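You operate a simulated robot arm through the tools that you are given. There is no shell and no other tool.

The job below is to be done with a simulated robot arm. You get a single attempt, and the scene is never put back.

## Task
Pour 300 ML of water into the big saucepan and boil it.
Fine: within 60 ML; medium burner on HIGH, no failed try; jug back, gas off. Set down upright: red jug.

The check looks at the end state, three seconds after you hand in, the way a careful person would. Anything else that was tipped, shoved, dropped, spilled or broken makes it a failure.

## Robot
A 7-joint arm with a two-finger parallel gripper, fixed in place. Base frame: the origin is at the foot of the arm, x ahead of it, y to its left, z up. Units: m, rad, N and s.
With the tool pointing down near the work surface it reaches from about 0.34 to 0.78 m from the base axis. Its first joint turns from -2.897 to 2.897 rad. Payload 3.91 kg.
The TCP is the grasp point between the finger pads, 0.03 m short of the fingertips. In the tool frame z runs along the fingers and y along their closing line. Largest opening 0.11 m; finger width 0.02, thickness 0.01; the body of the gripper, 0.048 by 0.112 m, starts 0.055 m behind the TCP.
Orientation is that of the tool frame in the base frame, as [roll, pitch, yaw] about the fixed x, y, z axes, in that order (R = Rz(yaw) Ry(pitch) Rx(roll)). With the fingers straight down and closing along the base's y, the tool's x points along the base's -x, its y along +y and its z along -z.

## Interface
- The arm moves only by the tool play_rows. Its argument "targets" is one flat list of numbers, 7 for each row, row after row: the opening, from 0 (shut) to 1 (fully open), then the shift along the base's x, y, z in m, then the turn, a rotation vector about the base's x, y, z in rad. In form: [claw, tx, ty, tz, rx, ry, rz, claw, tx, ty, tz, rx, ry, rz, ...]. A call has 1 to 20 rows; each row is the pose to reach, as a shift and turn from the pose commanded when the call began. Rows are played at 5 a second. More than 0.05 m and 0.15 rad between two rows, or a gripper value outside its range, and nothing of the call is played. Where a pose cannot be reached the arm comes as near as it can. A force on the tool above 90 N (or 10 N above the force at the start of the call, whichever is more), or a blocked arm, ends the call early, and 0.2 s more pass. The fingers move at their own pace (about 0.153 m/s each) and stop on an object; they squeeze with about 34 N. The grip force told is the motor's: it shows also when the fingers shut on nothing. Time passes only in rows, and 0.2 s behind the last, so rows that repeat a pose let the fingers close. It gives the time, the measured TCP pose, the force on the tool (base axes), the opening and the grip force at its end, in the units of the frame above (readings bear some noise), with the torque about the TCP (base axes, N m) and any sound that the robot's microphone picked up, and new pictures: "show" is both (left out), scene, wrist or none.
- Cameras (640 x 400 px; columns grow to the right, rows downward): "scene" is fixed at [0.4003, 0.651, 1.6523]; the picture's right is [-0.71, 0.70, 0.00], its down [0.64, 0.64, -0.42] and it looks along [-0.30, -0.30, -0.91] (base axes); focal length 353 px, centre (320, 200). "wrist" rides on the gripper at [0.077, 0.007, -0.115] in the tool frame; the picture's right is [-0.09, 1.00, 0.00], its down [-0.80, -0.07, -0.59] and it looks along [-0.59, -0.05, 0.80] (tool axes); focal length 270 px, centre (320, 200). There is no depth. A picture from a camera that has moved, and an enlarged one, comes with that camera's place and axes in the base frame and with its lens.
- lift_body(by): slides the trunk up (or, below 0, down) by that many m; the arm rides with it, the base frame stays. It gives what a move gives, with no picture.
- zoom(camera, box): a new picture of the part [left, top, right, bottom] of that camera's present view, enlarged. No time passes.
- close_job(): hands the job in; it is judged then, once.

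Nothing tells you positions but the pictures and the camera data. Unless the task says otherwise, let go and move clear before handing in.

The tools are called after ">>>" as name(argument=value, ...) on one line, values as JSON. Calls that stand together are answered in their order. play_rows: Moves the arm, as the interface text tells. Its arguments: {"type":"object","properties":{"targets":{"type":"array","items":{"type":"number"}},"show":{"type":"string","enum":["both","scene","wrist","none"]}},"required":["targets"]} The other tools are called the same way: lift_body (by) slides the trunk up or down; zoom (camera, box) takes an enlarged picture of a part of a camera's view; close_job () hands the job in.

At the start:

```text
time_s: 0.0
ee_pos: [0.3526, 0.3351, 1.3061]
tool_rot: [-3.141, -0.001, 3.141]
wrist_force: [0.2, -0.3, -0.2]
moment: [-0.01, 0.01, 0.0]
grip_width: 0.1099
grasp_force: 0.1
trunk travel left (down, up): [-0.575, 0.035]
```

scene: 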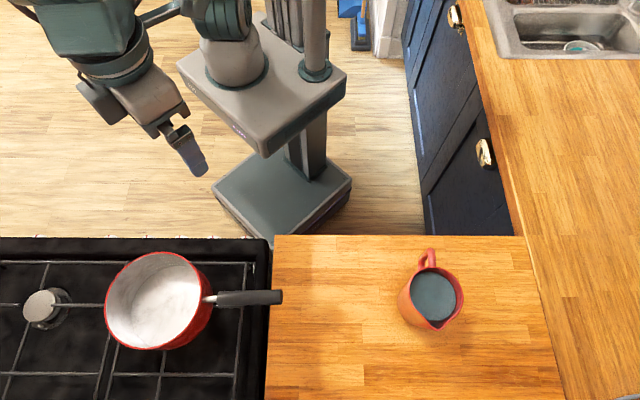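
wrist: 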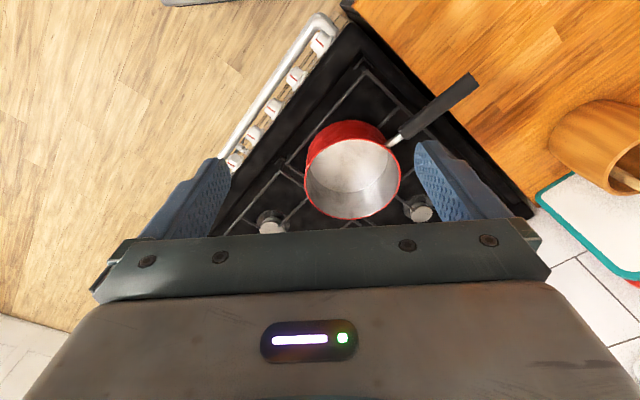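

I see the red saucepan on the hob on the left and the red jug of water on the wooden counter. I'll zoom in on both cameras to work out the layout before moving.

>>> zoom(camera="scene", box=[360, 220, 520, 360])

>>> zoom(camera="scene", box=[0, 220, 300, 400])

>>> zoom(camera="wrist", box=[200, 0, 500, 240])

```text
2.86 times, centred on (440, 290) of scene
camera zoom: at [0.4003, 0.651, 1.6523], right [-0.71, 0.7, 0.0], down [0.64, 0.64, -0.42], along [-0.3, -0.3, -0.91], focal length 1008 px, centre (-23, -57)
```

zoom: 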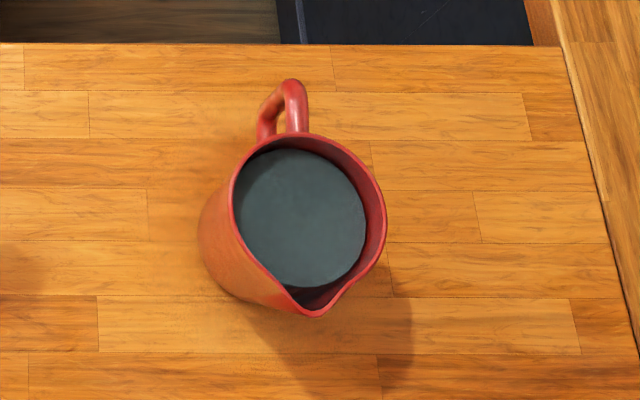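

```text
2.13 times, centred on (150, 310) of scene
camera zoom: at [0.4003, 0.651, 1.6523], right [-0.71, 0.7, 0.0], down [0.64, 0.64, -0.42], along [-0.3, -0.3, -0.91], focal length 752 px, centre (683, -35)
```

zoom: 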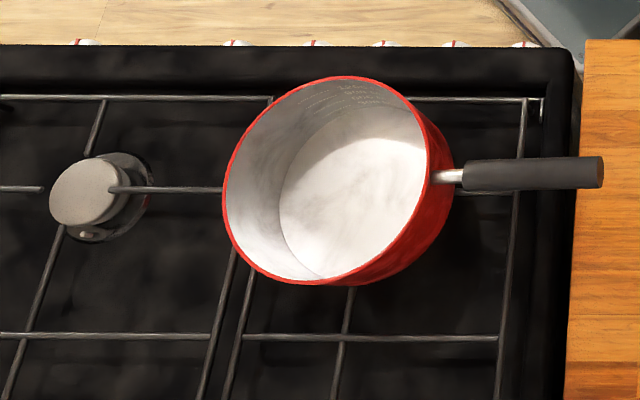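

```text
1.67 times, centred on (350, 120) of wrist
camera zoom: at [0.276, 0.3416, 1.4201], right [0.09, 1.0, 0.0], down [0.8, -0.07, 0.59], along [0.59, -0.05, -0.8], focal length 450 px, centre (270, 333)
```

zoom: 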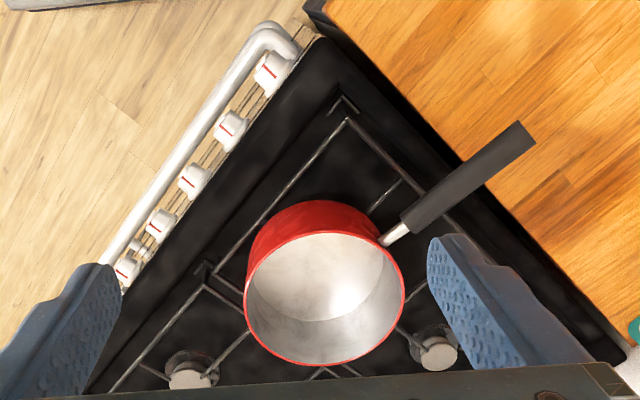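

The counter runs diagonally in the base frame, with the hob's knobs facing the robot. I'll zoom in on the knobs and the pan marks.

>>> zoom(camera="wrist", box=[215, 10, 345, 180])

>>> zoom(camera="scene", box=[100, 240, 220, 315])

>>> zoom(camera="wrist", box=[500, 60, 640, 300])

```text
2.35 times, centred on (280, 95) of wrist
camera zoom: at [0.276, 0.3416, 1.4201], right [0.09, 1.0, 0.0], down [0.8, -0.07, 0.59], along [0.59, -0.05, -0.8], focal length 636 px, centre (414, 447)
```

zoom: 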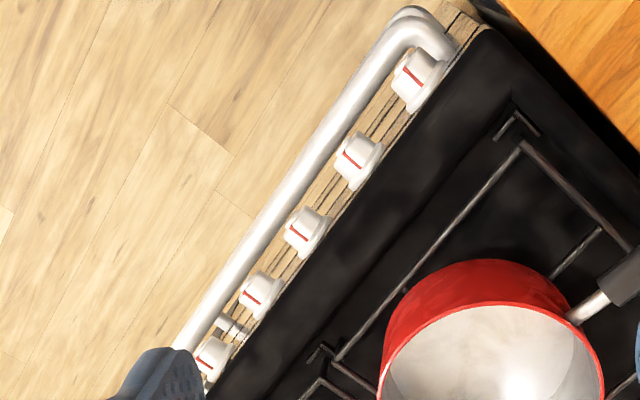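

```text
5.33 times, centred on (160, 278) of scene
camera zoom: at [0.4003, 0.651, 1.6523], right [-0.71, 0.7, 0.0], down [0.64, 0.64, -0.42], along [-0.3, -0.3, -0.91], focal length 1881 px, centre (1173, -213)
```

zoom: 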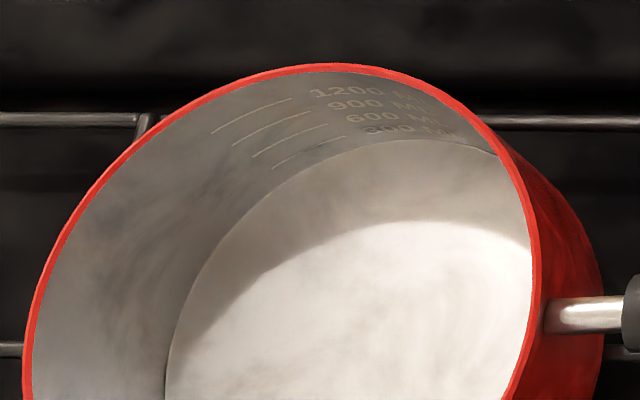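

```text
1.67 times, centred on (570, 180) of wrist
camera zoom: at [0.276, 0.3416, 1.4201], right [0.09, 1.0, 0.0], down [0.8, -0.07, 0.59], along [0.59, -0.05, -0.8], focal length 450 px, centre (-97, 233)
```

zoom: 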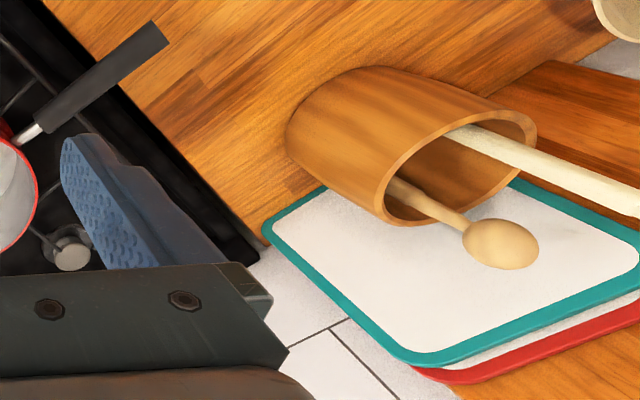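

The pan carries 300/600/900/1200 ML marks, and there's a row of five knobs plus a small button, behind a front rail. I'll rotate the wrist so the camera looks straight toward the hob.

>>> play_rows(targets=[1, 0, 0, 0, 0, 0, 0.14, 1, 0, 0, 0, 0, 0, 0.28, 1, 0, 0, 0, 0, 0, 0.42, 1, 0, 0, 0, 0, 0, 0.56, 1, 0, 0, 0, 0, 0, 0.7, 1, 0, 0, 0, 0, 0, 0.785], show="both")

```text
time_s: 1.4
ee_pos: [0.352, 0.3359, 1.3058]
tool_rot: [-3.14, -0.001, -2.354]
wrist_force: [0.4, 0.3, 0.6]
moment: [0.0, 0.01, 0.01]
grip_width: 0.1099
grasp_force: 0.0
trunk travel left (down, up): [-0.575, 0.035]
camera wrist: at [0.2936, 0.2848, 1.4201], right [-0.64, 0.77, 0.0], down [0.62, 0.52, 0.59], along [0.46, 0.38, -0.8], focal length 270 px, centre (320, 200)
```

scene: 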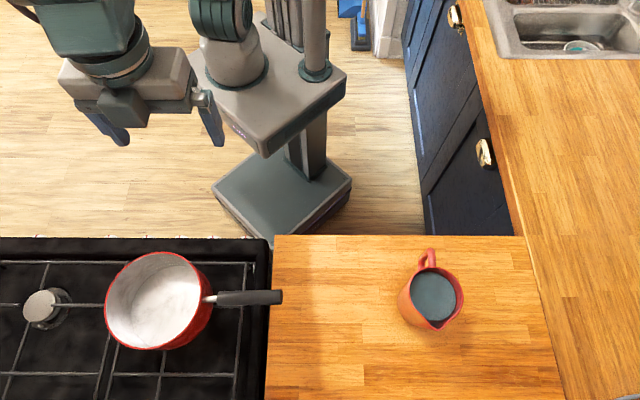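
wrist: 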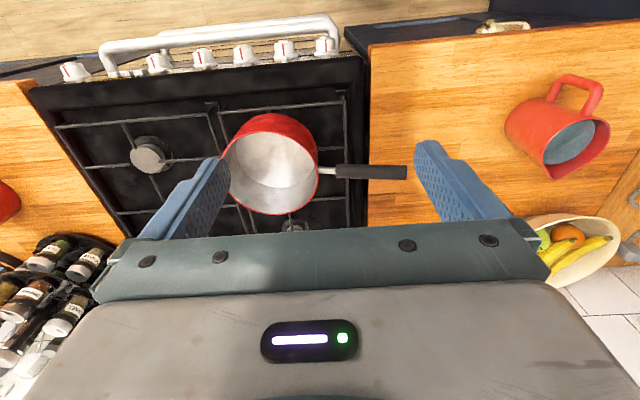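

Now the hob view is clearer. I'll zoom in on the knobs, jug, and left side of the hob.

>>> zoom(camera="wrist", box=[40, 10, 360, 110])

>>> zoom(camera="wrist", box=[480, 50, 640, 200])

>>> zoom(camera="wrist", box=[0, 80, 220, 260])

```text
2.00 times, centred on (200, 60) of wrist
camera zoom: at [0.2936, 0.2848, 1.4201], right [-0.64, 0.77, 0.0], down [0.62, 0.52, 0.59], along [0.46, 0.38, -0.8], focal length 541 px, centre (560, 480)
```

zoom: 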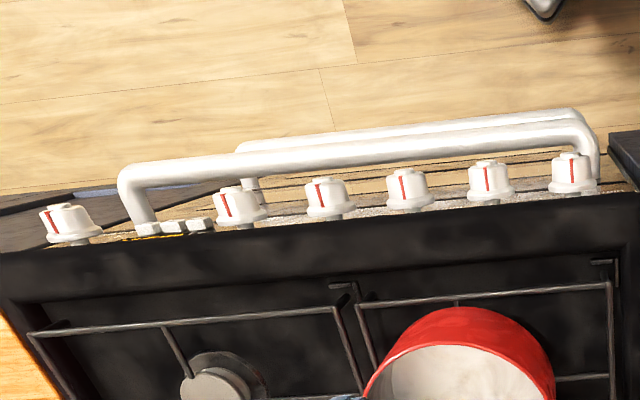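

```text
2.67 times, centred on (560, 125) of wrist
camera zoom: at [0.2936, 0.2848, 1.4201], right [-0.64, 0.77, 0.0], down [0.62, 0.52, 0.59], along [0.46, 0.38, -0.8], focal length 721 px, centre (-320, 400)
```

zoom: 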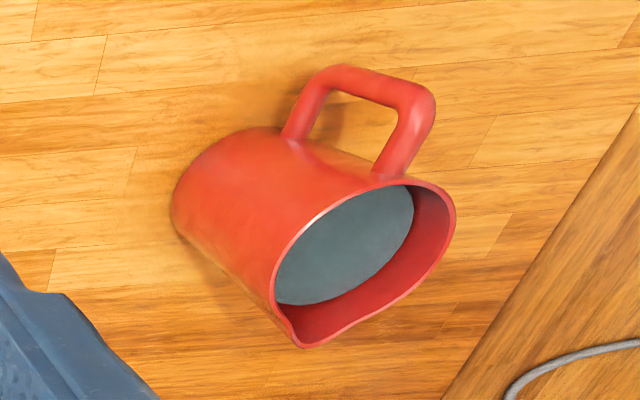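

```text
2.22 times, centred on (110, 170) of wrist
camera zoom: at [0.2936, 0.2848, 1.4201], right [-0.64, 0.77, 0.0], down [0.62, 0.52, 0.59], along [0.46, 0.38, -0.8], focal length 601 px, centre (787, 267)
```

zoom: 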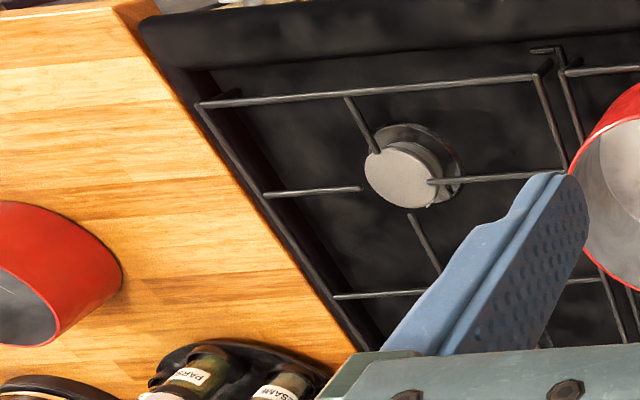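

The pan with the handle sits on the right-front burner, with another red pot on the left counter. To identify the burners I'll move the camera over the hob.

>>> play_rows(targets=[1, 0.045, -0.011, 0, 0, 0, 0, 1, 0.09, -0.023, 0, 0, 0, 0, 1, 0.135, -0.034, 0, 0, 0, 0, 1, 0.18, -0.045, 0, 0, 0, 0, 1, 0.225, -0.057, 0, 0, 0, 0, 1, 0.27, -0.068, 0, 0, 0, 0], show="both")

```text
time_s: 2.8
ee_pos: [0.6274, 0.2688, 1.3026]
tool_rot: [3.14, -0.004, -2.358]
wrist_force: [-0.2, 0.7, 0.4]
moment: [0.01, 0.07, -0.01]
grip_width: 0.1103
grasp_force: 0.1
trunk travel left (down, up): [-0.575, 0.035]
camera wrist: at [0.5682, 0.2191, 1.4169], right [-0.64, 0.77, 0.0], down [0.62, 0.52, 0.59], along [0.45, 0.38, -0.81], focal length 270 px, centre (320, 200)
```

scene: 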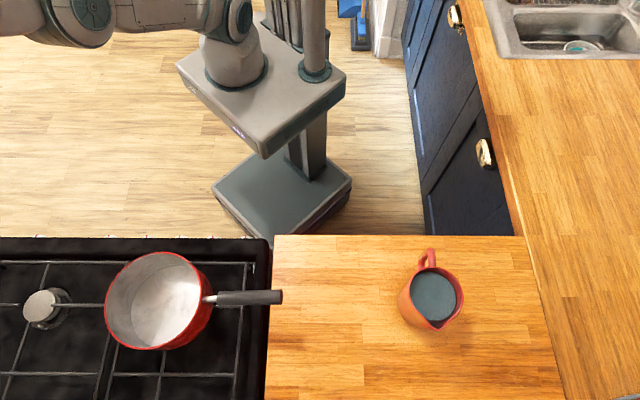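
wrist: 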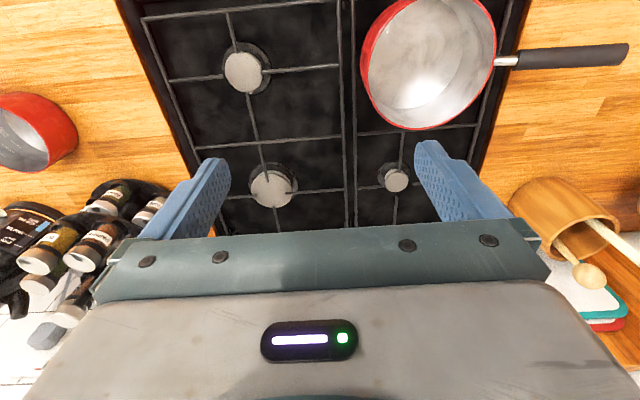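

>>> zoom(camera="wrist", box=[120, 0, 520, 240])

>>> zoom(camera="wrist", box=[0, 60, 160, 260])

>>> zoom(camera="wrist", box=[200, 20, 300, 220])

```text
1.60 times, centred on (320, 120) of wrist
camera zoom: at [0.5682, 0.2191, 1.4169], right [-0.64, 0.77, 0.0], down [0.62, 0.52, 0.59], along [0.45, 0.38, -0.81], focal length 432 px, centre (320, 328)
```

zoom: 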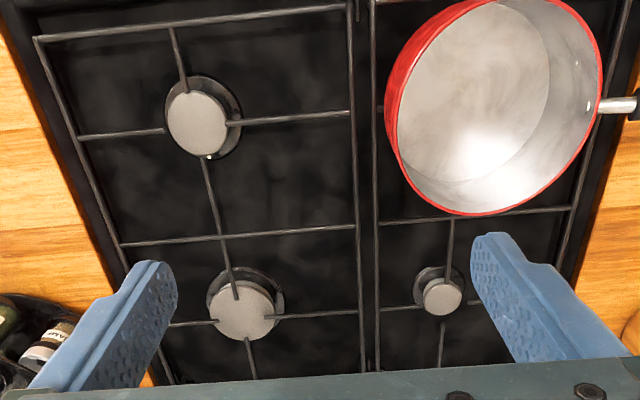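

```text
2.00 times, centred on (80, 160) of wrist
camera zoom: at [0.5682, 0.2191, 1.4169], right [-0.64, 0.77, 0.0], down [0.62, 0.52, 0.59], along [0.45, 0.38, -0.81], focal length 541 px, centre (800, 280)
```

zoom: 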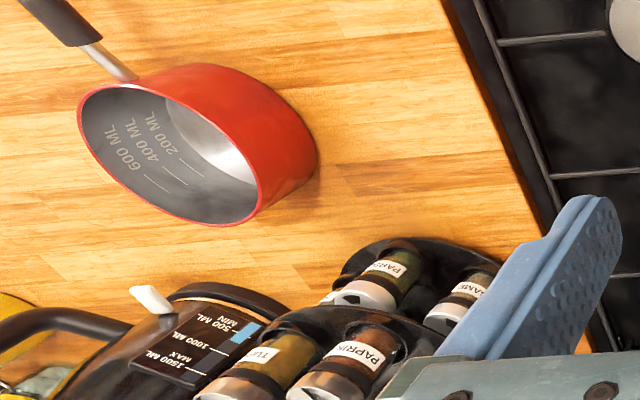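

```text
2.00 times, centred on (250, 120) of wrist
camera zoom: at [0.5682, 0.2191, 1.4169], right [-0.64, 0.77, 0.0], down [0.62, 0.52, 0.59], along [0.45, 0.38, -0.81], focal length 541 px, centre (460, 360)
```

zoom: 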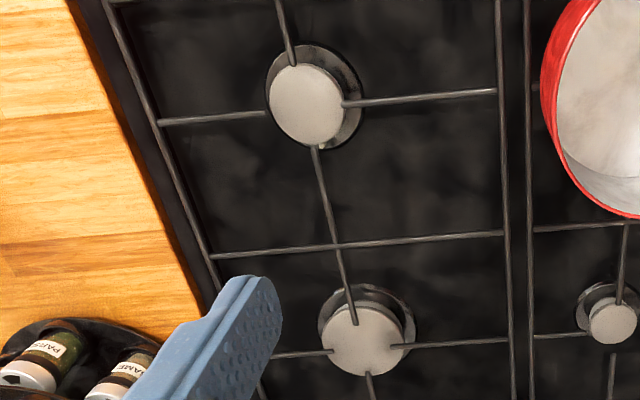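

The pot on the left counter is small (600 ML max), so the big saucepan is the one on the hob. The visible burners differ in size: back-left large, back-right small, front-left in between, and front-right hidden. I'll pull back to look at the control panel.

>>> play_rows(targets=[1, -0.034, -0.0233, 0, 0, 0, 0, 1, -0.068, -0.0466, 0, 0, 0, 0, 1, -0.102, -0.07, 0, 0, 0, 0, 1, -0.136, -0.093, 0, 0, 0, 0, 1, -0.17, -0.1165, 0, 0, 0, 0, 1, -0.204, -0.14, 0, 0, 0, 0, 1, -0.238, -0.163, 0, 0, 0, 0], show="wrist")

>>> lift_body(by=-0.3)

```text
time_s: 4.4
ee_pos: [0.383, 0.1021, 1.3057]
tool_rot: [-3.141, 0.001, -2.359]
wrist_force: [0.1, -0.3, -0.1]
moment: [0.01, -0.02, 0.01]
grip_width: 0.11
grasp_force: 0.1
trunk travel left (down, up): [-0.575, 0.035]
camera wrist: at [0.3239, 0.0522, 1.42], right [-0.64, 0.77, 0.0], down [0.62, 0.52, 0.6], along [0.46, 0.38, -0.8], focal length 270 px, centre (320, 200)
```

wrist: 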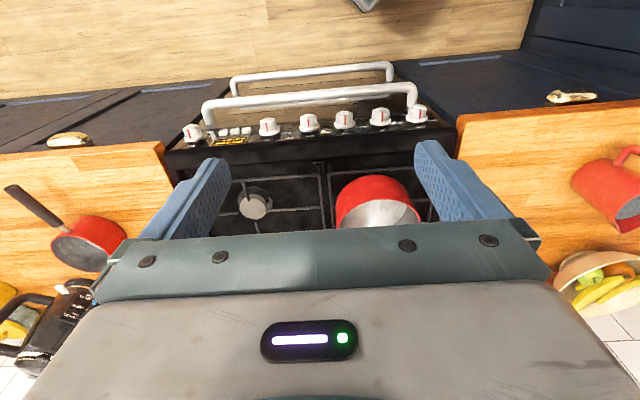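

```text
time_s: 7.4
ee_pos: [0.3847, 0.1037, 1.0057]
tool_rot: [-3.14, 0.002, -2.356]
wrist_force: [0.0, -0.6, -0.2]
moment: [0.02, 0.0, -0.01]
grip_width: 0.1101
grasp_force: 0.0
trunk travel left (down, up): [-0.275, 0.335]
```

>>> play_rows(targets=[1, 0, 0, 0, 0.09, -0.09, 0, 1, 0, 0, 0, 0.18, -0.18, 0, 1, 0, 0, 0, 0.27, -0.27, 0, 1, 0, 0, 0, 0.36, -0.36, 0], show="both")

```text
time_s: 8.4
ee_pos: [0.3854, 0.103, 1.0058]
tool_rot: [-3.141, 0.511, -2.359]
wrist_force: [0.6, 0.3, -0.7]
moment: [-0.04, 0.01, 0.03]
grip_width: 0.1099
grasp_force: 0.1
trunk travel left (down, up): [-0.275, 0.335]
camera wrist: at [0.2932, 0.0205, 1.068], right [-0.65, 0.76, 0.04], down [0.34, 0.24, 0.91], along [0.68, 0.61, -0.41], focal length 270 px, centre (320, 200)
```

scene: 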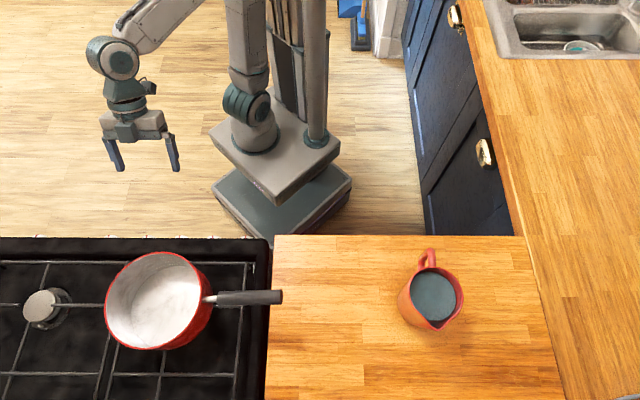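
wrist: 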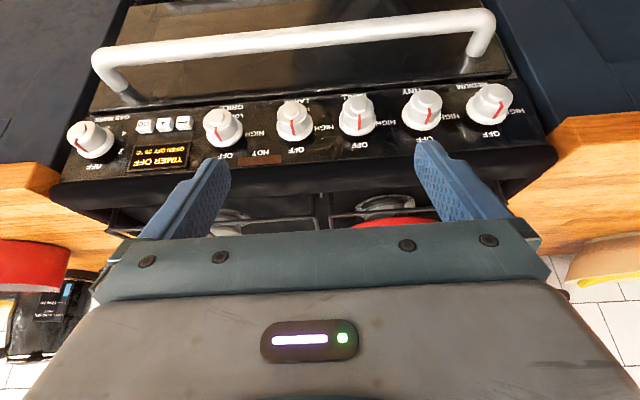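

>>> zoom(camera="wrist", box=[50, 60, 300, 200])

>>> zoom(camera="wrist", box=[320, 60, 540, 180])

>>> zoom(camera="wrist", box=[180, 60, 400, 180])

```text
2.56 times, centred on (175, 130) of wrist
camera zoom: at [0.2932, 0.0205, 1.068], right [-0.65, 0.76, 0.04], down [0.34, 0.24, 0.91], along [0.68, 0.61, -0.41], focal length 692 px, centre (691, 379)
```

zoom: 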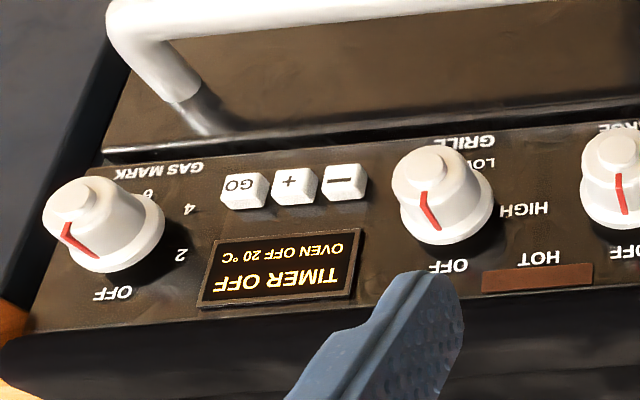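

```text
2.91 times, centred on (430, 120) of wrist
camera zoom: at [0.2932, 0.0205, 1.068], right [-0.65, 0.76, 0.04], down [0.34, 0.24, 0.91], along [0.68, 0.61, -0.41], focal length 786 px, centre (0, 433)
```

zoom: 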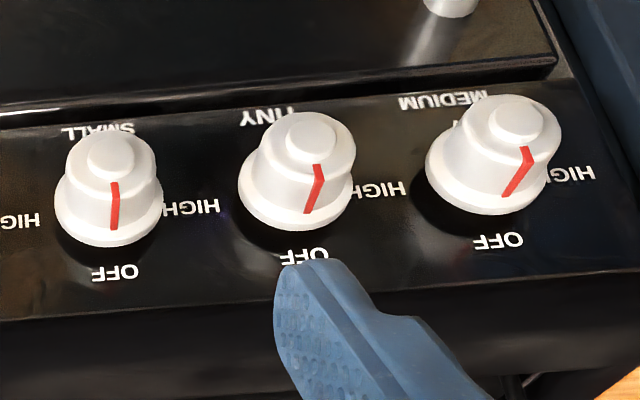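

```text
2.91 times, centred on (290, 120) of wrist
camera zoom: at [0.2932, 0.0205, 1.068], right [-0.65, 0.76, 0.04], down [0.34, 0.24, 0.91], along [0.68, 0.61, -0.41], focal length 786 px, centre (407, 433)
```

zoom: 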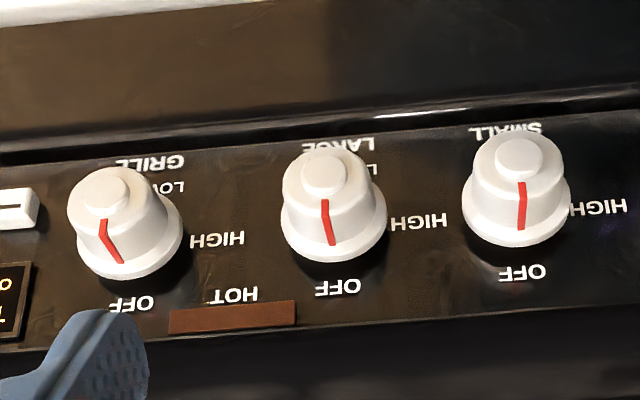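

The labels (upside-down image) read, from the robot's left: MEDIUM, TINY, SMALL, LARGE, GRILL, then the oven knob. Next I need to see which burner is under the pan; zooming on the strip of hob visible here first.

>>> zoom(camera="wrist", box=[200, 170, 460, 250])

```text
2.46 times, centred on (330, 210) of wrist
camera zoom: at [0.2932, 0.0205, 1.068], right [-0.65, 0.76, 0.04], down [0.34, 0.24, 0.91], along [0.68, 0.61, -0.41], focal length 665 px, centre (295, 175)
```

zoom: 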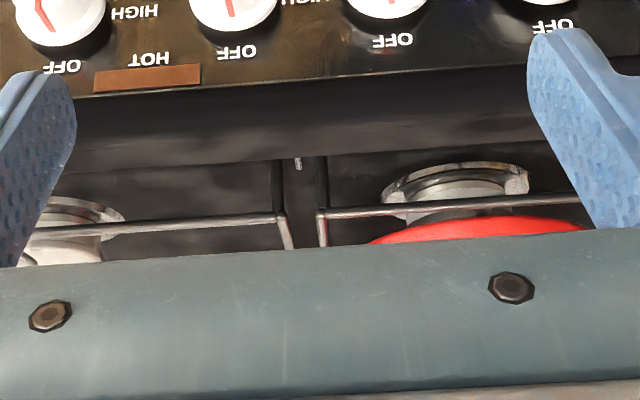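

>>> play_rows(targets=[1, 0, 0, -0.02, 0.07, -0.07, 0, 1, 0, 0, -0.04, 0.14, -0.14, 0, 1, 0, 0, -0.06, 0.21, -0.21, 0], show="wrist")

```text
time_s: 9.2
ee_pos: [0.3847, 0.1023, 0.9455]
tool_rot: [3.142, 0.807, -2.355]
wrist_force: [-1.0, 0.7, -1.0]
moment: [-0.02, -0.02, -0.03]
grip_width: 0.1099
grasp_force: 0.1
trunk travel left (down, up): [-0.275, 0.335]
camera wrist: at [0.2837, 0.0105, 0.9698], right [-0.66, 0.75, 0.06], down [0.14, 0.04, 0.99], along [0.74, 0.66, -0.13], focal length 270 px, centre (320, 200)
```

wrist: 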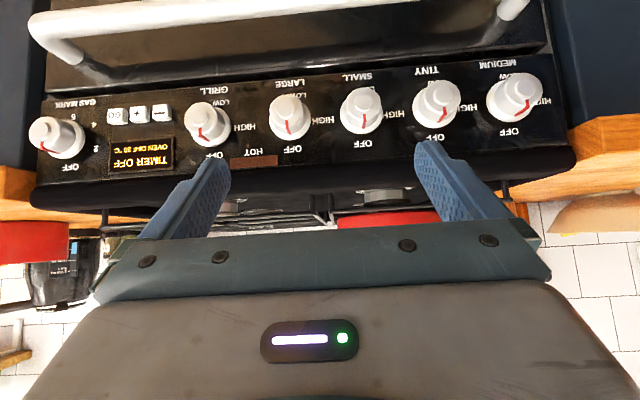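

>>> zoom(camera="wrist", box=[200, 160, 460, 240])

>>> zoom(camera="wrist", box=[400, 50, 560, 150])

```text
2.46 times, centred on (330, 200) of wrist
camera zoom: at [0.2837, 0.0105, 0.9698], right [-0.66, 0.75, 0.06], down [0.14, 0.04, 0.99], along [0.74, 0.66, -0.13], focal length 665 px, centre (295, 200)
```

zoom: 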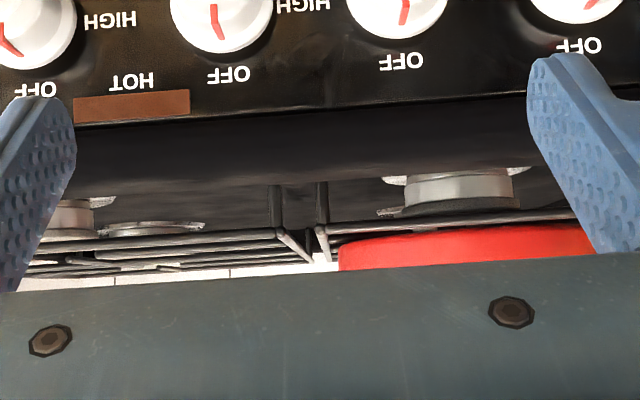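

```text
4.00 times, centred on (480, 100) of wrist
camera zoom: at [0.2837, 0.0105, 0.9698], right [-0.66, 0.75, 0.06], down [0.14, 0.04, 0.99], along [0.74, 0.66, -0.13], focal length 1081 px, centre (-320, 600)
```

zoom: 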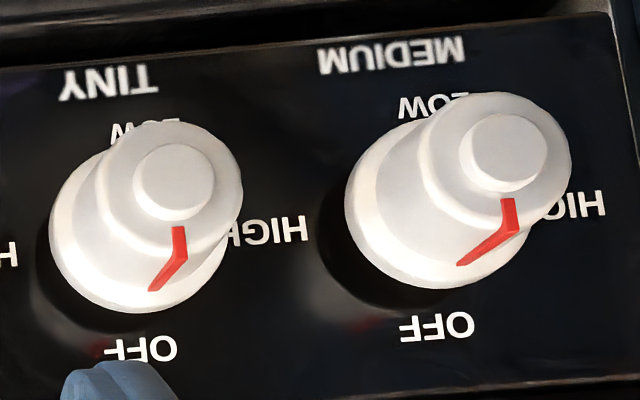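

I'll shift sideways to measure the other front burner from the same distance.

>>> play_rows(targets=[1, 0.0335, -0.0335, 0, 0, 0, 0, 1, 0.067, -0.067, 0, 0, 0, 0, 1, 0.1, -0.1, 0, 0, 0, 0, 1, 0.134, -0.134, 0, 0, 0, 0, 1, 0.134, -0.134, 0, 0, 0, 0], show="wrist")

```text
time_s: 10.4
ee_pos: [0.5202, -0.034, 0.946]
tool_rot: [3.141, 0.807, -2.356]
wrist_force: [0.3, 0.1, -0.1]
moment: [0.0, 0.02, 0.0]
grip_width: 0.1102
grasp_force: 0.0
trunk travel left (down, up): [-0.275, 0.335]
camera wrist: at [0.4185, -0.1262, 0.969], right [-0.66, 0.75, 0.06], down [0.14, 0.04, 0.99], along [0.74, 0.66, -0.13], focal length 270 px, centre (320, 200)
```

wrist: 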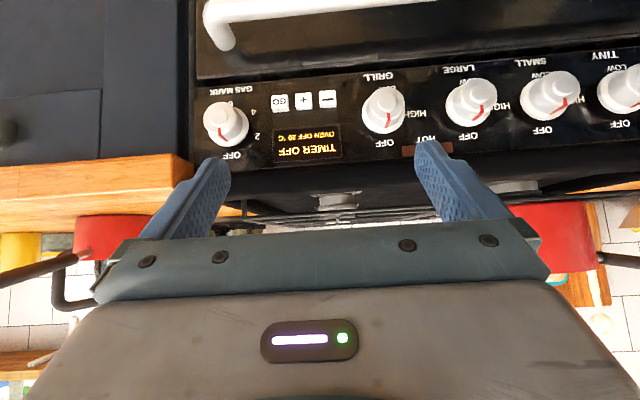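

>>> zoom(camera="wrist", box=[220, 170, 440, 240])

>>> zoom(camera="wrist", box=[440, 140, 640, 240])

```text
2.91 times, centred on (330, 205) of wrist
camera zoom: at [0.4185, -0.1262, 0.969], right [-0.66, 0.75, 0.06], down [0.14, 0.04, 0.99], along [0.74, 0.66, -0.13], focal length 786 px, centre (291, 186)
```

zoom: 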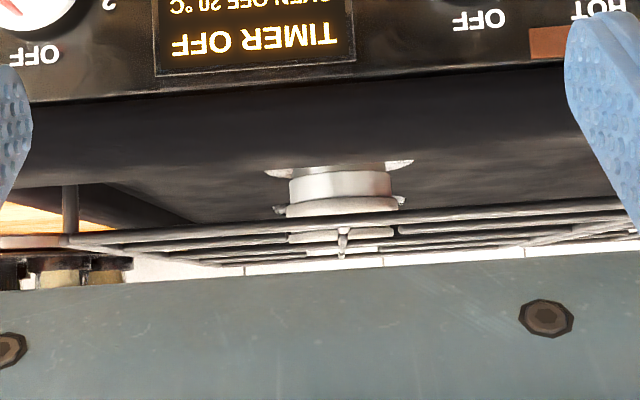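

```text
3.20 times, centred on (540, 190) of wrist
camera zoom: at [0.4185, -0.1262, 0.969], right [-0.66, 0.75, 0.06], down [0.14, 0.04, 0.99], along [0.74, 0.66, -0.13], focal length 865 px, centre (-384, 232)
```

zoom: 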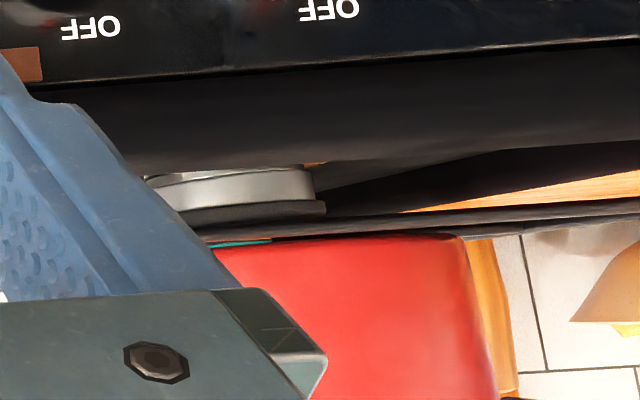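

The burner under the pan is bigger than the front-right one and smaller than the back-right one. So the saucepan already sits on the MEDIUM burner, and its knob is the one nearest lat ≈ 0. Next I'll move over to inspect the jug from the front.

>>> play_rows(targets=[1, -0.03, 0.03, 0.02, 0, 0, 0, 1, -0.06, 0.06, 0.04, 0, 0, 0, 1, -0.09, 0.09, 0.06, 0, 0, 0, 1, -0.12, 0.12, 0.08, 0, 0, 0, 1, -0.15, 0.15, 0.1, 0, 0, 0, 1, -0.18, 0.18, 0.1, 0, 0, 0, 1, -0.21, 0.21, 0.1, 0, 0, 0, 1, -0.24, 0.24, 0.1, 0, 0, 0, 1, -0.27, 0.27, 0.1, 0, 0, 0, 1, -0.3, 0.3, 0.1, 0, 0, 0, 1, -0.33, 0.33, 0.1, 0, 0, 0, 1, -0.36, 0.36, 0.1, 0, 0, 0, 1, -0.39, 0.39, 0.1, 0, 0, 0, 1, -0.42, 0.42, 0.1, 0, 0, 0, 1, -0.45, 0.45, 0.1, 0, 0, 0, 1, -0.48, 0.48, 0.1, 0, 0, 0, 1, -0.51, 0.51, 0.1, 0, 0, 0, 1, -0.54, 0.54, 0.1, 0, 0, 0], show="both")

```text
time_s: 12.0
ee_pos: [0.3415, 0.1846, 0.9922]
tool_rot: [3.041, 0.651, -2.429]
wrist_force: [0.5, -0.8, -0.3]
moment: [0.02, -0.02, 0.04]
grip_width: 0.1097
grasp_force: 0.0
trunk travel left (down, up): [-0.275, 0.335]
stopped in row 8: the arm was blocked; the commanded pose is now the measured one
camera wrist: at [0.2464, 0.0951, 1.0363], right [-0.64, 0.76, 0.13], down [0.3, 0.09, 0.95], along [0.71, 0.65, -0.28], focal length 270 px, centre (320, 200)
```

scene: 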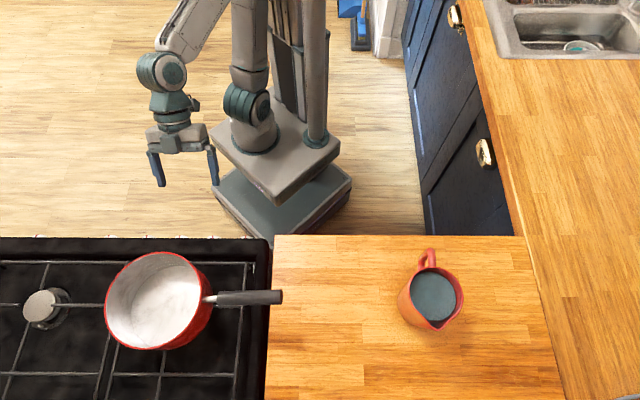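
wrist: 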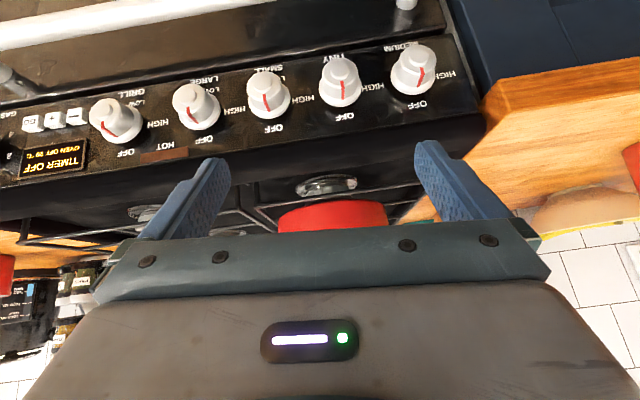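

The arm jammed when passing close to its own column, but nothing was touched. I'll go back to tool-down, move up and outward, and then travel across at a larger radius.

>>> play_rows(targets=[1, 0, 0, 0.045, -0.103, 0.082, 0.008, 1, 0, 0.02, 0.085, -0.207, 0.164, 0.016, 1, 0, 0.06, 0.11, -0.31, 0.245, 0.024, 1, 0, 0.105, 0.13, -0.414, 0.327, 0.032, 1, 0, 0.15, 0.15, -0.517, 0.409, 0.04], show="scene")

```text
time_s: 13.2
ee_pos: [0.3419, 0.336, 1.142]
tool_rot: [-3.136, -0.002, -2.35]
wrist_force: [-0.2, -0.3, 0.3]
moment: [0.02, -0.01, -0.02]
grip_width: 0.1097
grasp_force: 0.2
trunk travel left (down, up): [-0.275, 0.335]
```

scene: 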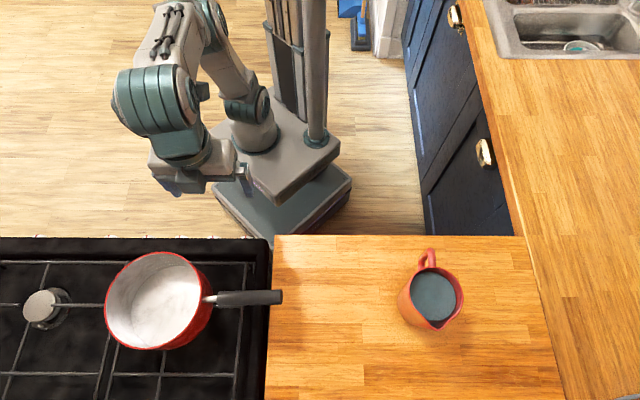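

>>> play_rows(targets=[1, -0.0365, 0.0268, 0, 0, 0, 0, 1, -0.073, 0.0535, 0, 0, 0, 0, 1, -0.1095, 0.0803, 0, 0.04, -0.04, 0, 1, -0.146, 0.107, 0, 0.08, -0.08, 0, 1, -0.1825, 0.1338, 0, 0.12, -0.12, 0, 1, -0.219, 0.1605, 0, 0.16, -0.16, 0, 1, -0.2555, 0.1873, 0, 0.2, -0.2, 0, 1, -0.292, 0.214, 0, 0.2475, -0.2475, 0], show="both")

```text
time_s: 15.0
ee_pos: [0.0497, 0.5496, 1.1446]
tool_rot: [-3.136, 0.353, -2.35]
wrist_force: [-0.1, -0.3, 0.2]
moment: [0.03, 0.04, -0.03]
grip_width: 0.11
grasp_force: 0.0
trunk travel left (down, up): [-0.275, 0.335]
camera wrist: at [-0.0345, 0.4756, 1.2252], right [-0.65, 0.76, 0.03], down [0.43, 0.34, 0.84], along [0.63, 0.55, -0.55], focal length 270 px, centre (320, 200)
```

scene: 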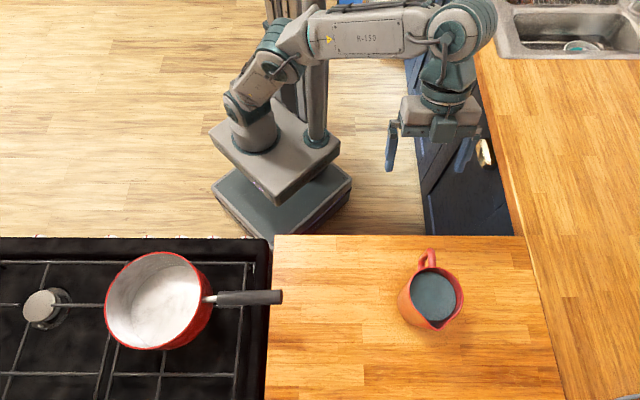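
wrist: 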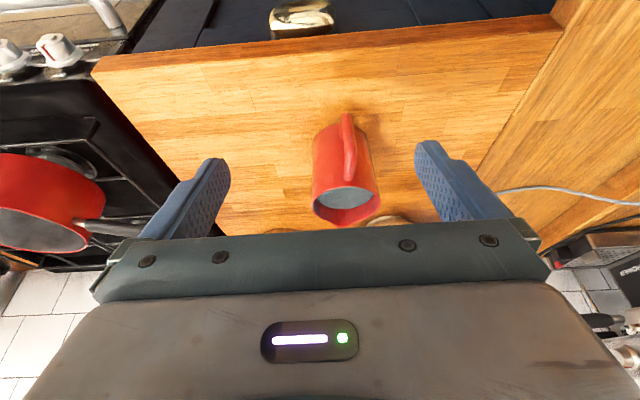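

>>> zoom(camera="wrist", box=[260, 90, 420, 240])

>>> zoom(camera="scene", box=[390, 240, 480, 340])

```text
2.67 times, centred on (340, 165) of wrist
camera zoom: at [-0.0345, 0.4756, 1.2252], right [-0.65, 0.76, 0.03], down [0.43, 0.34, 0.84], along [0.63, 0.55, -0.55], focal length 721 px, centre (267, 293)
```

zoom: 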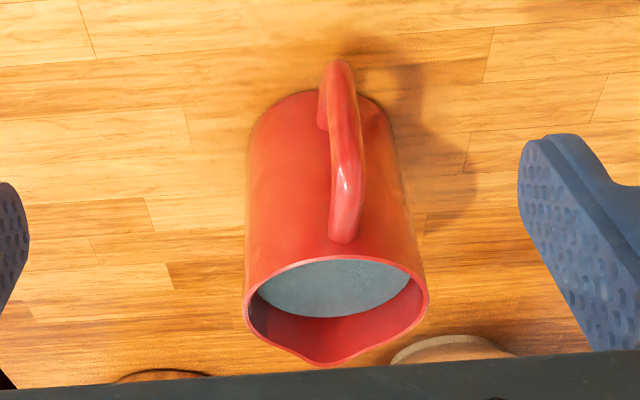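

```text
4.00 times, centred on (435, 290) of scene
camera zoom: at [0.4003, 0.651, 1.6523], right [-0.71, 0.7, 0.0], down [0.64, 0.64, -0.42], along [-0.3, -0.3, -0.91], focal length 1411 px, centre (-140, -160)
```

zoom: 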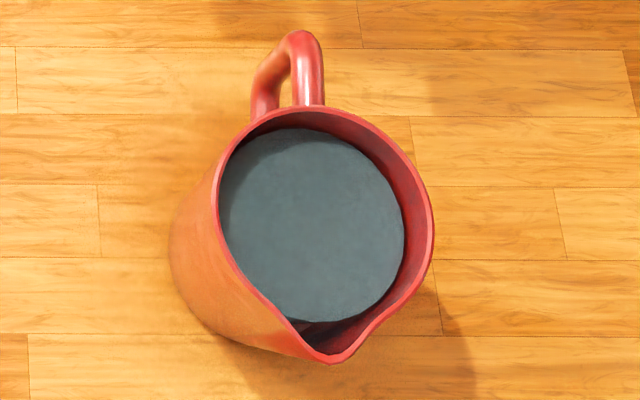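

The jug rim is at z≈1.03, centred near (0.184, 0.712), with the handle pointing toward the robot. I'll move to a slanted pre-grasp pose behind the handle and look closer.

>>> play_rows(targets=[1, 0.003, 0.012, -0.012, 0.075, -0.078, -0.01, 1, 0.006, 0.025, -0.025, 0.15, -0.155, -0.02, 1, 0.009, 0.037, -0.037, 0.225, -0.233, -0.03, 1, 0.013, 0.05, -0.05, 0.3, -0.311, -0.04, 1, 0.013, 0.05, -0.05, 0.3, -0.311, -0.04], show="both")

```text
time_s: 16.2
ee_pos: [0.0627, 0.5999, 1.096]
tool_rot: [-3.135, 0.785, -2.392]
wrist_force: [0.4, -0.1, 0.0]
moment: [0.0, 0.03, 0.0]
grip_width: 0.1097
grasp_force: 0.1
trunk travel left (down, up): [-0.275, 0.335]
camera wrist: at [-0.0413, 0.5123, 1.1211], right [-0.63, 0.77, 0.06], down [0.15, 0.05, 0.99], along [0.76, 0.63, -0.15], focal length 270 px, centre (320, 200)
```

scene: 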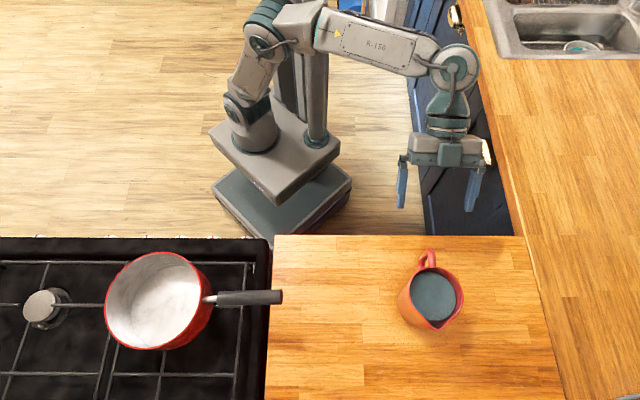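
wrist: 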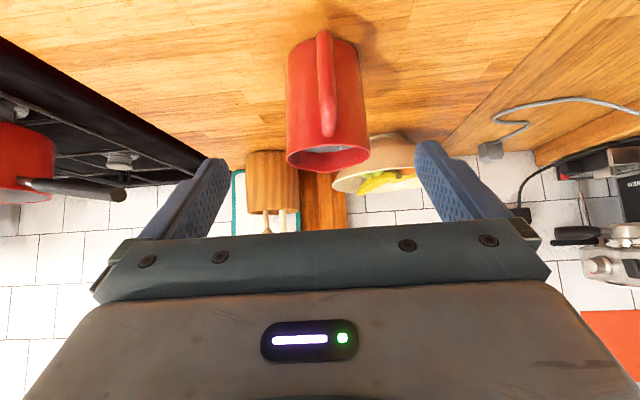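

>>> zoom(camera="wrist", box=[260, 10, 400, 190])

```text
2.22 times, centred on (330, 100) of wrist
camera zoom: at [-0.0413, 0.5123, 1.1211], right [-0.63, 0.77, 0.06], down [0.15, 0.05, 0.99], along [0.76, 0.63, -0.15], focal length 601 px, centre (298, 422)
```

zoom: 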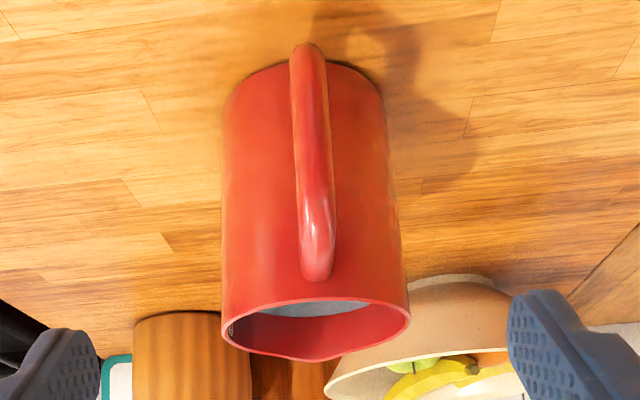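

The handle bar is at about (0.124, 0.665), z 0.93–1.035, in the plane facing ~40°. I'll move to a steeper (30° off vertical) pre-grasp pose above the handle.

>>> play_rows(targets=[1, 0.01, 0.013, -0.008, -0.085, 0.1, -0.02, 1, 0.018, 0.025, -0.016, -0.17, 0.199, -0.04, 1, 0.023, 0.032, -0.022, -0.17, 0.199, -0.04, 1, 0.023, 0.032, -0.022, -0.17, 0.199, -0.04], show="both")

```text
time_s: 17.2
ee_pos: [0.085, 0.6311, 1.0702]
tool_rot: [-3.141, 0.521, -2.433]
wrist_force: [1.1, 0.0, 0.0]
moment: [-0.03, -0.04, -0.01]
grip_width: 0.1099
grasp_force: 0.1
trunk travel left (down, up): [-0.275, 0.335]
camera wrist: at [-0.0131, 0.5549, 1.1321], right [-0.59, 0.81, 0.04], down [0.35, 0.2, 0.91], along [0.73, 0.55, -0.4], focal length 270 px, centre (320, 200)
```

scene: 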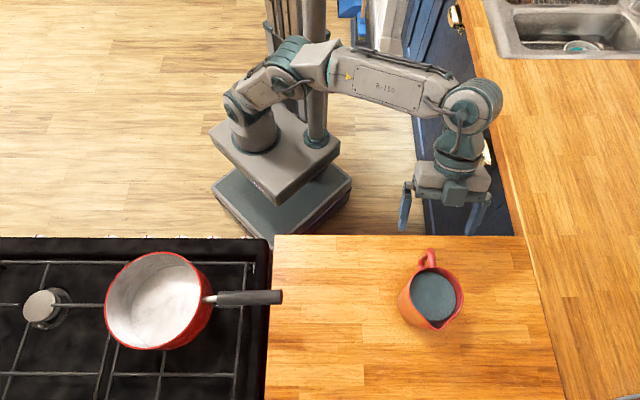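
wrist: 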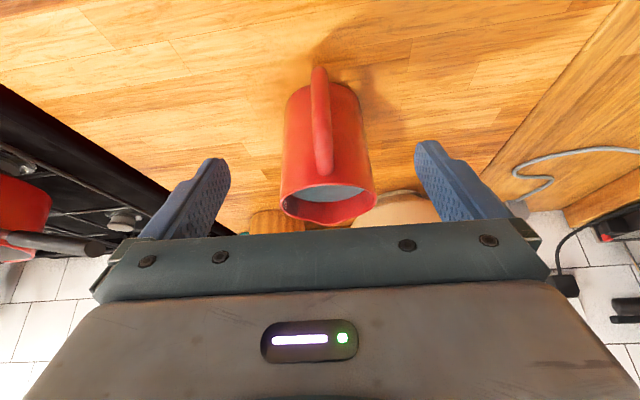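

Alignment looks good: the handle is centred between the fingers. I'll descend along the tool axis to the grasp point with the fingers open.

>>> play_rows(targets=[1, 0.0097, 0.0084, -0.0208, 0, 0, 0, 1, 0.0193, 0.0167, -0.0416, 0, 0, 0, 1, 0.029, 0.025, -0.0624, 0, 0, 0, 1, 0.0386, 0.0334, -0.0832, 0, 0, 0, 1, 0.0386, 0.0334, -0.0832, 0, 0, 0], show="both")

```text
time_s: 18.4
ee_pos: [0.1237, 0.6646, 0.9879]
tool_rot: [-3.139, 0.524, -2.435]
wrist_force: [0.5, 0.4, 0.0]
moment: [-0.01, -0.02, 0.02]
grip_width: 0.1101
grasp_force: 0.1
trunk travel left (down, up): [-0.275, 0.335]
camera wrist: at [0.0258, 0.5885, 1.0486], right [-0.59, 0.81, 0.04], down [0.35, 0.2, 0.92], along [0.73, 0.55, -0.4], focal length 270 px, centre (320, 200)
```

scene: 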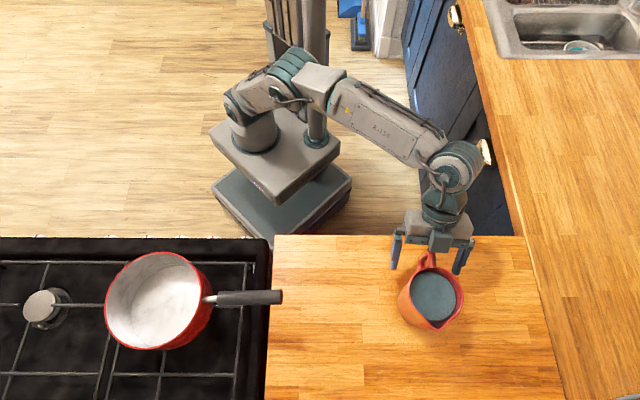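
wrist: 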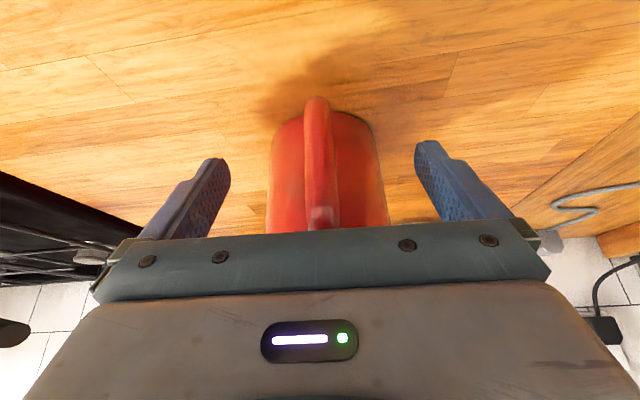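

>>> play_rows(targets=[0.4, 0, 0, 0, 0, 0, 0, 0.2, 0, 0, 0, 0, 0, 0, 0, 0, 0, 0, 0, 0, 0, 0, 0, 0, 0, 0, 0, 0, 0, 0, 0, 0, 0, 0, 0], show="both")

```text
time_s: 19.6
ee_pos: [0.1234, 0.6639, 0.9876]
tool_rot: [-3.14, 0.522, -2.434]
wrist_force: [-0.3, -0.9, -0.4]
moment: [0.02, -0.02, 0.01]
grip_width: 0.0149
grasp_force: 34.1
trunk travel left (down, up): [-0.275, 0.335]
camera wrist: at [0.0254, 0.5883, 1.049], right [-0.59, 0.81, 0.04], down [0.35, 0.2, 0.92], along [0.73, 0.55, -0.4], focal length 270 px, centre (320, 200)
```

scene: 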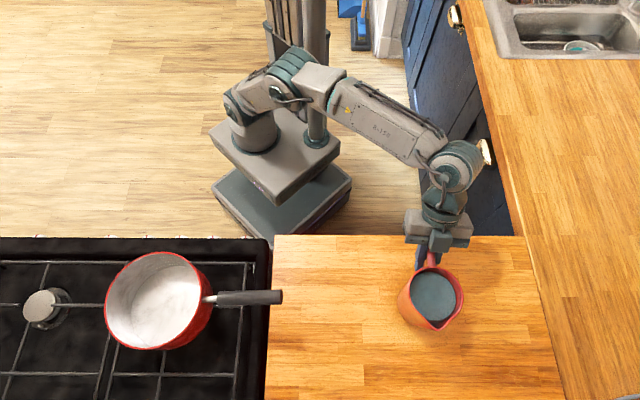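
wrist: 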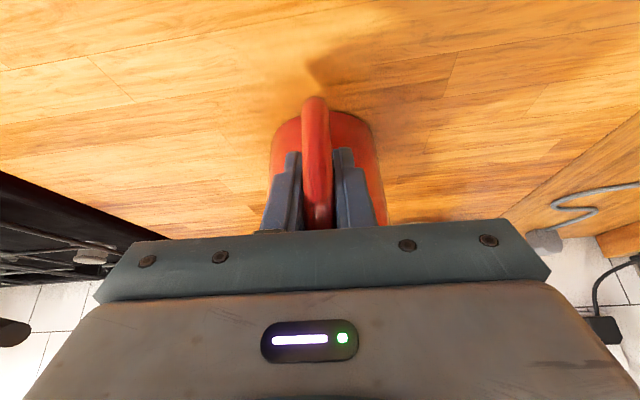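

The handle is gripped (15 mm). I'll do a small test lift to see whether the jug holds level.

>>> play_rows(targets=[0, 0, 0, 0.005, 0, 0, 0, 0, 0, 0, 0.01, 0, 0, 0, 0, 0, 0, 0.015, 0, 0, 0, 0, 0, 0, 0.015, 0, 0, 0, 0, 0, 0, 0.015, 0, 0, 0], show="both")

>>> zoom(camera="scene", box=[390, 240, 480, 340])

```text
time_s: 20.8
ee_pos: [0.1248, 0.665, 1.0038]
tool_rot: [-3.139, 0.525, -2.435]
wrist_force: [-0.3, -0.7, 1.8]
moment: [-0.04, -0.15, 0.05]
grip_width: 0.0145
grasp_force: 34.2
trunk travel left (down, up): [-0.275, 0.335]
camera wrist: at [0.0251, 0.5888, 1.064], right [-0.59, 0.81, 0.04], down [0.35, 0.2, 0.92], along [0.73, 0.55, -0.4], focal length 270 px, centre (320, 200)
```

scene: 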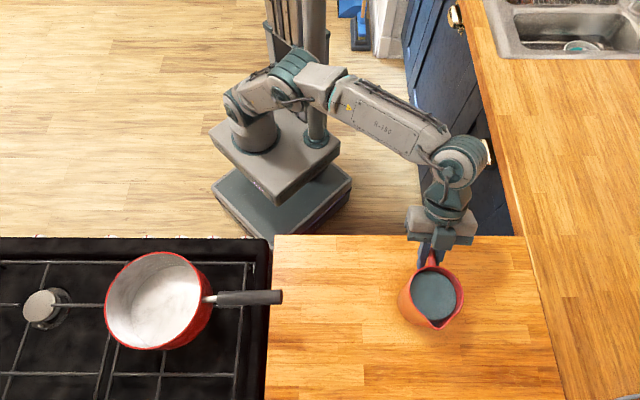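
wrist: 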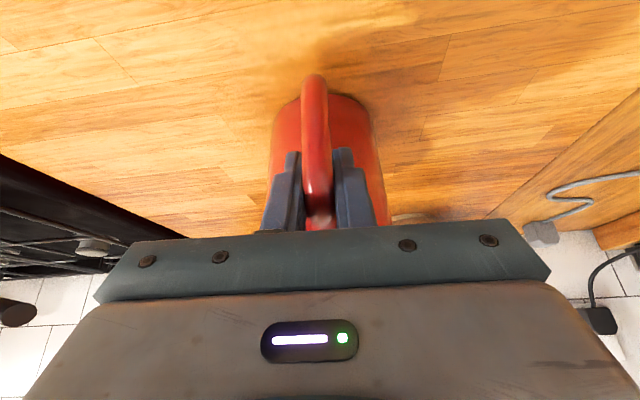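

```text
4.00 times, centred on (435, 290) of scene
camera zoom: at [0.4003, 0.651, 1.6523], right [-0.71, 0.7, 0.0], down [0.64, 0.64, -0.42], along [-0.3, -0.3, -0.91], focal length 1411 px, centre (-140, -160)
```

zoom: 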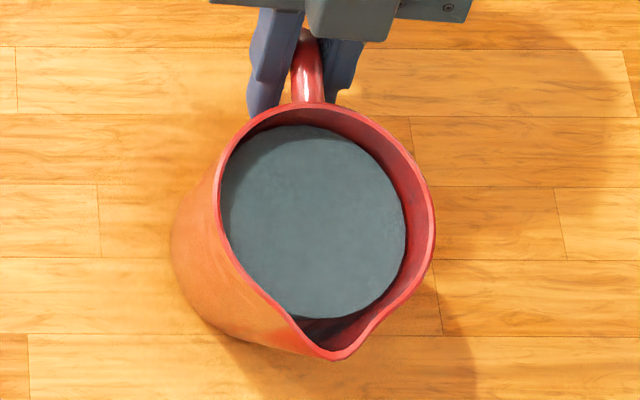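

>>> play_rows(targets=[0, 0, 0, 0, 0, 0, 0], show="none")

>>> zoom(camera="wrist", box=[240, 60, 420, 240])

```text
time_s: 21.2
ee_pos: [0.1241, 0.6645, 1.0024]
tool_rot: [3.141, 0.523, -2.436]
wrist_force: [0.0, 1.0, 1.4]
moment: [0.06, -0.09, 0.02]
grip_width: 0.0144
grasp_force: 34.4
trunk travel left (down, up): [-0.275, 0.335]
```

```text
2.22 times, centred on (330, 150) of wrist
camera zoom: at [0.0251, 0.5889, 1.064], right [-0.59, 0.81, 0.04], down [0.35, 0.2, 0.92], along [0.73, 0.55, -0.4], focal length 601 px, centre (298, 311)
```

zoom: 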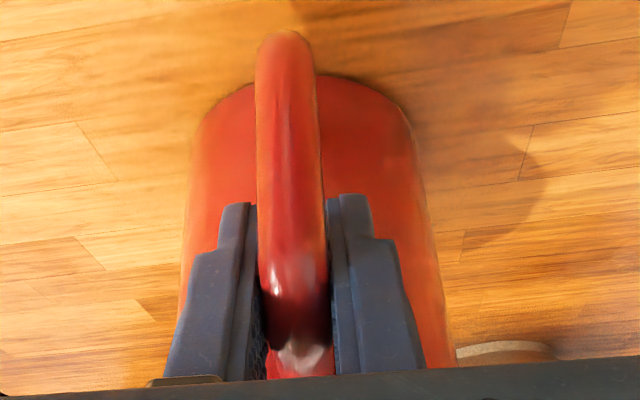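

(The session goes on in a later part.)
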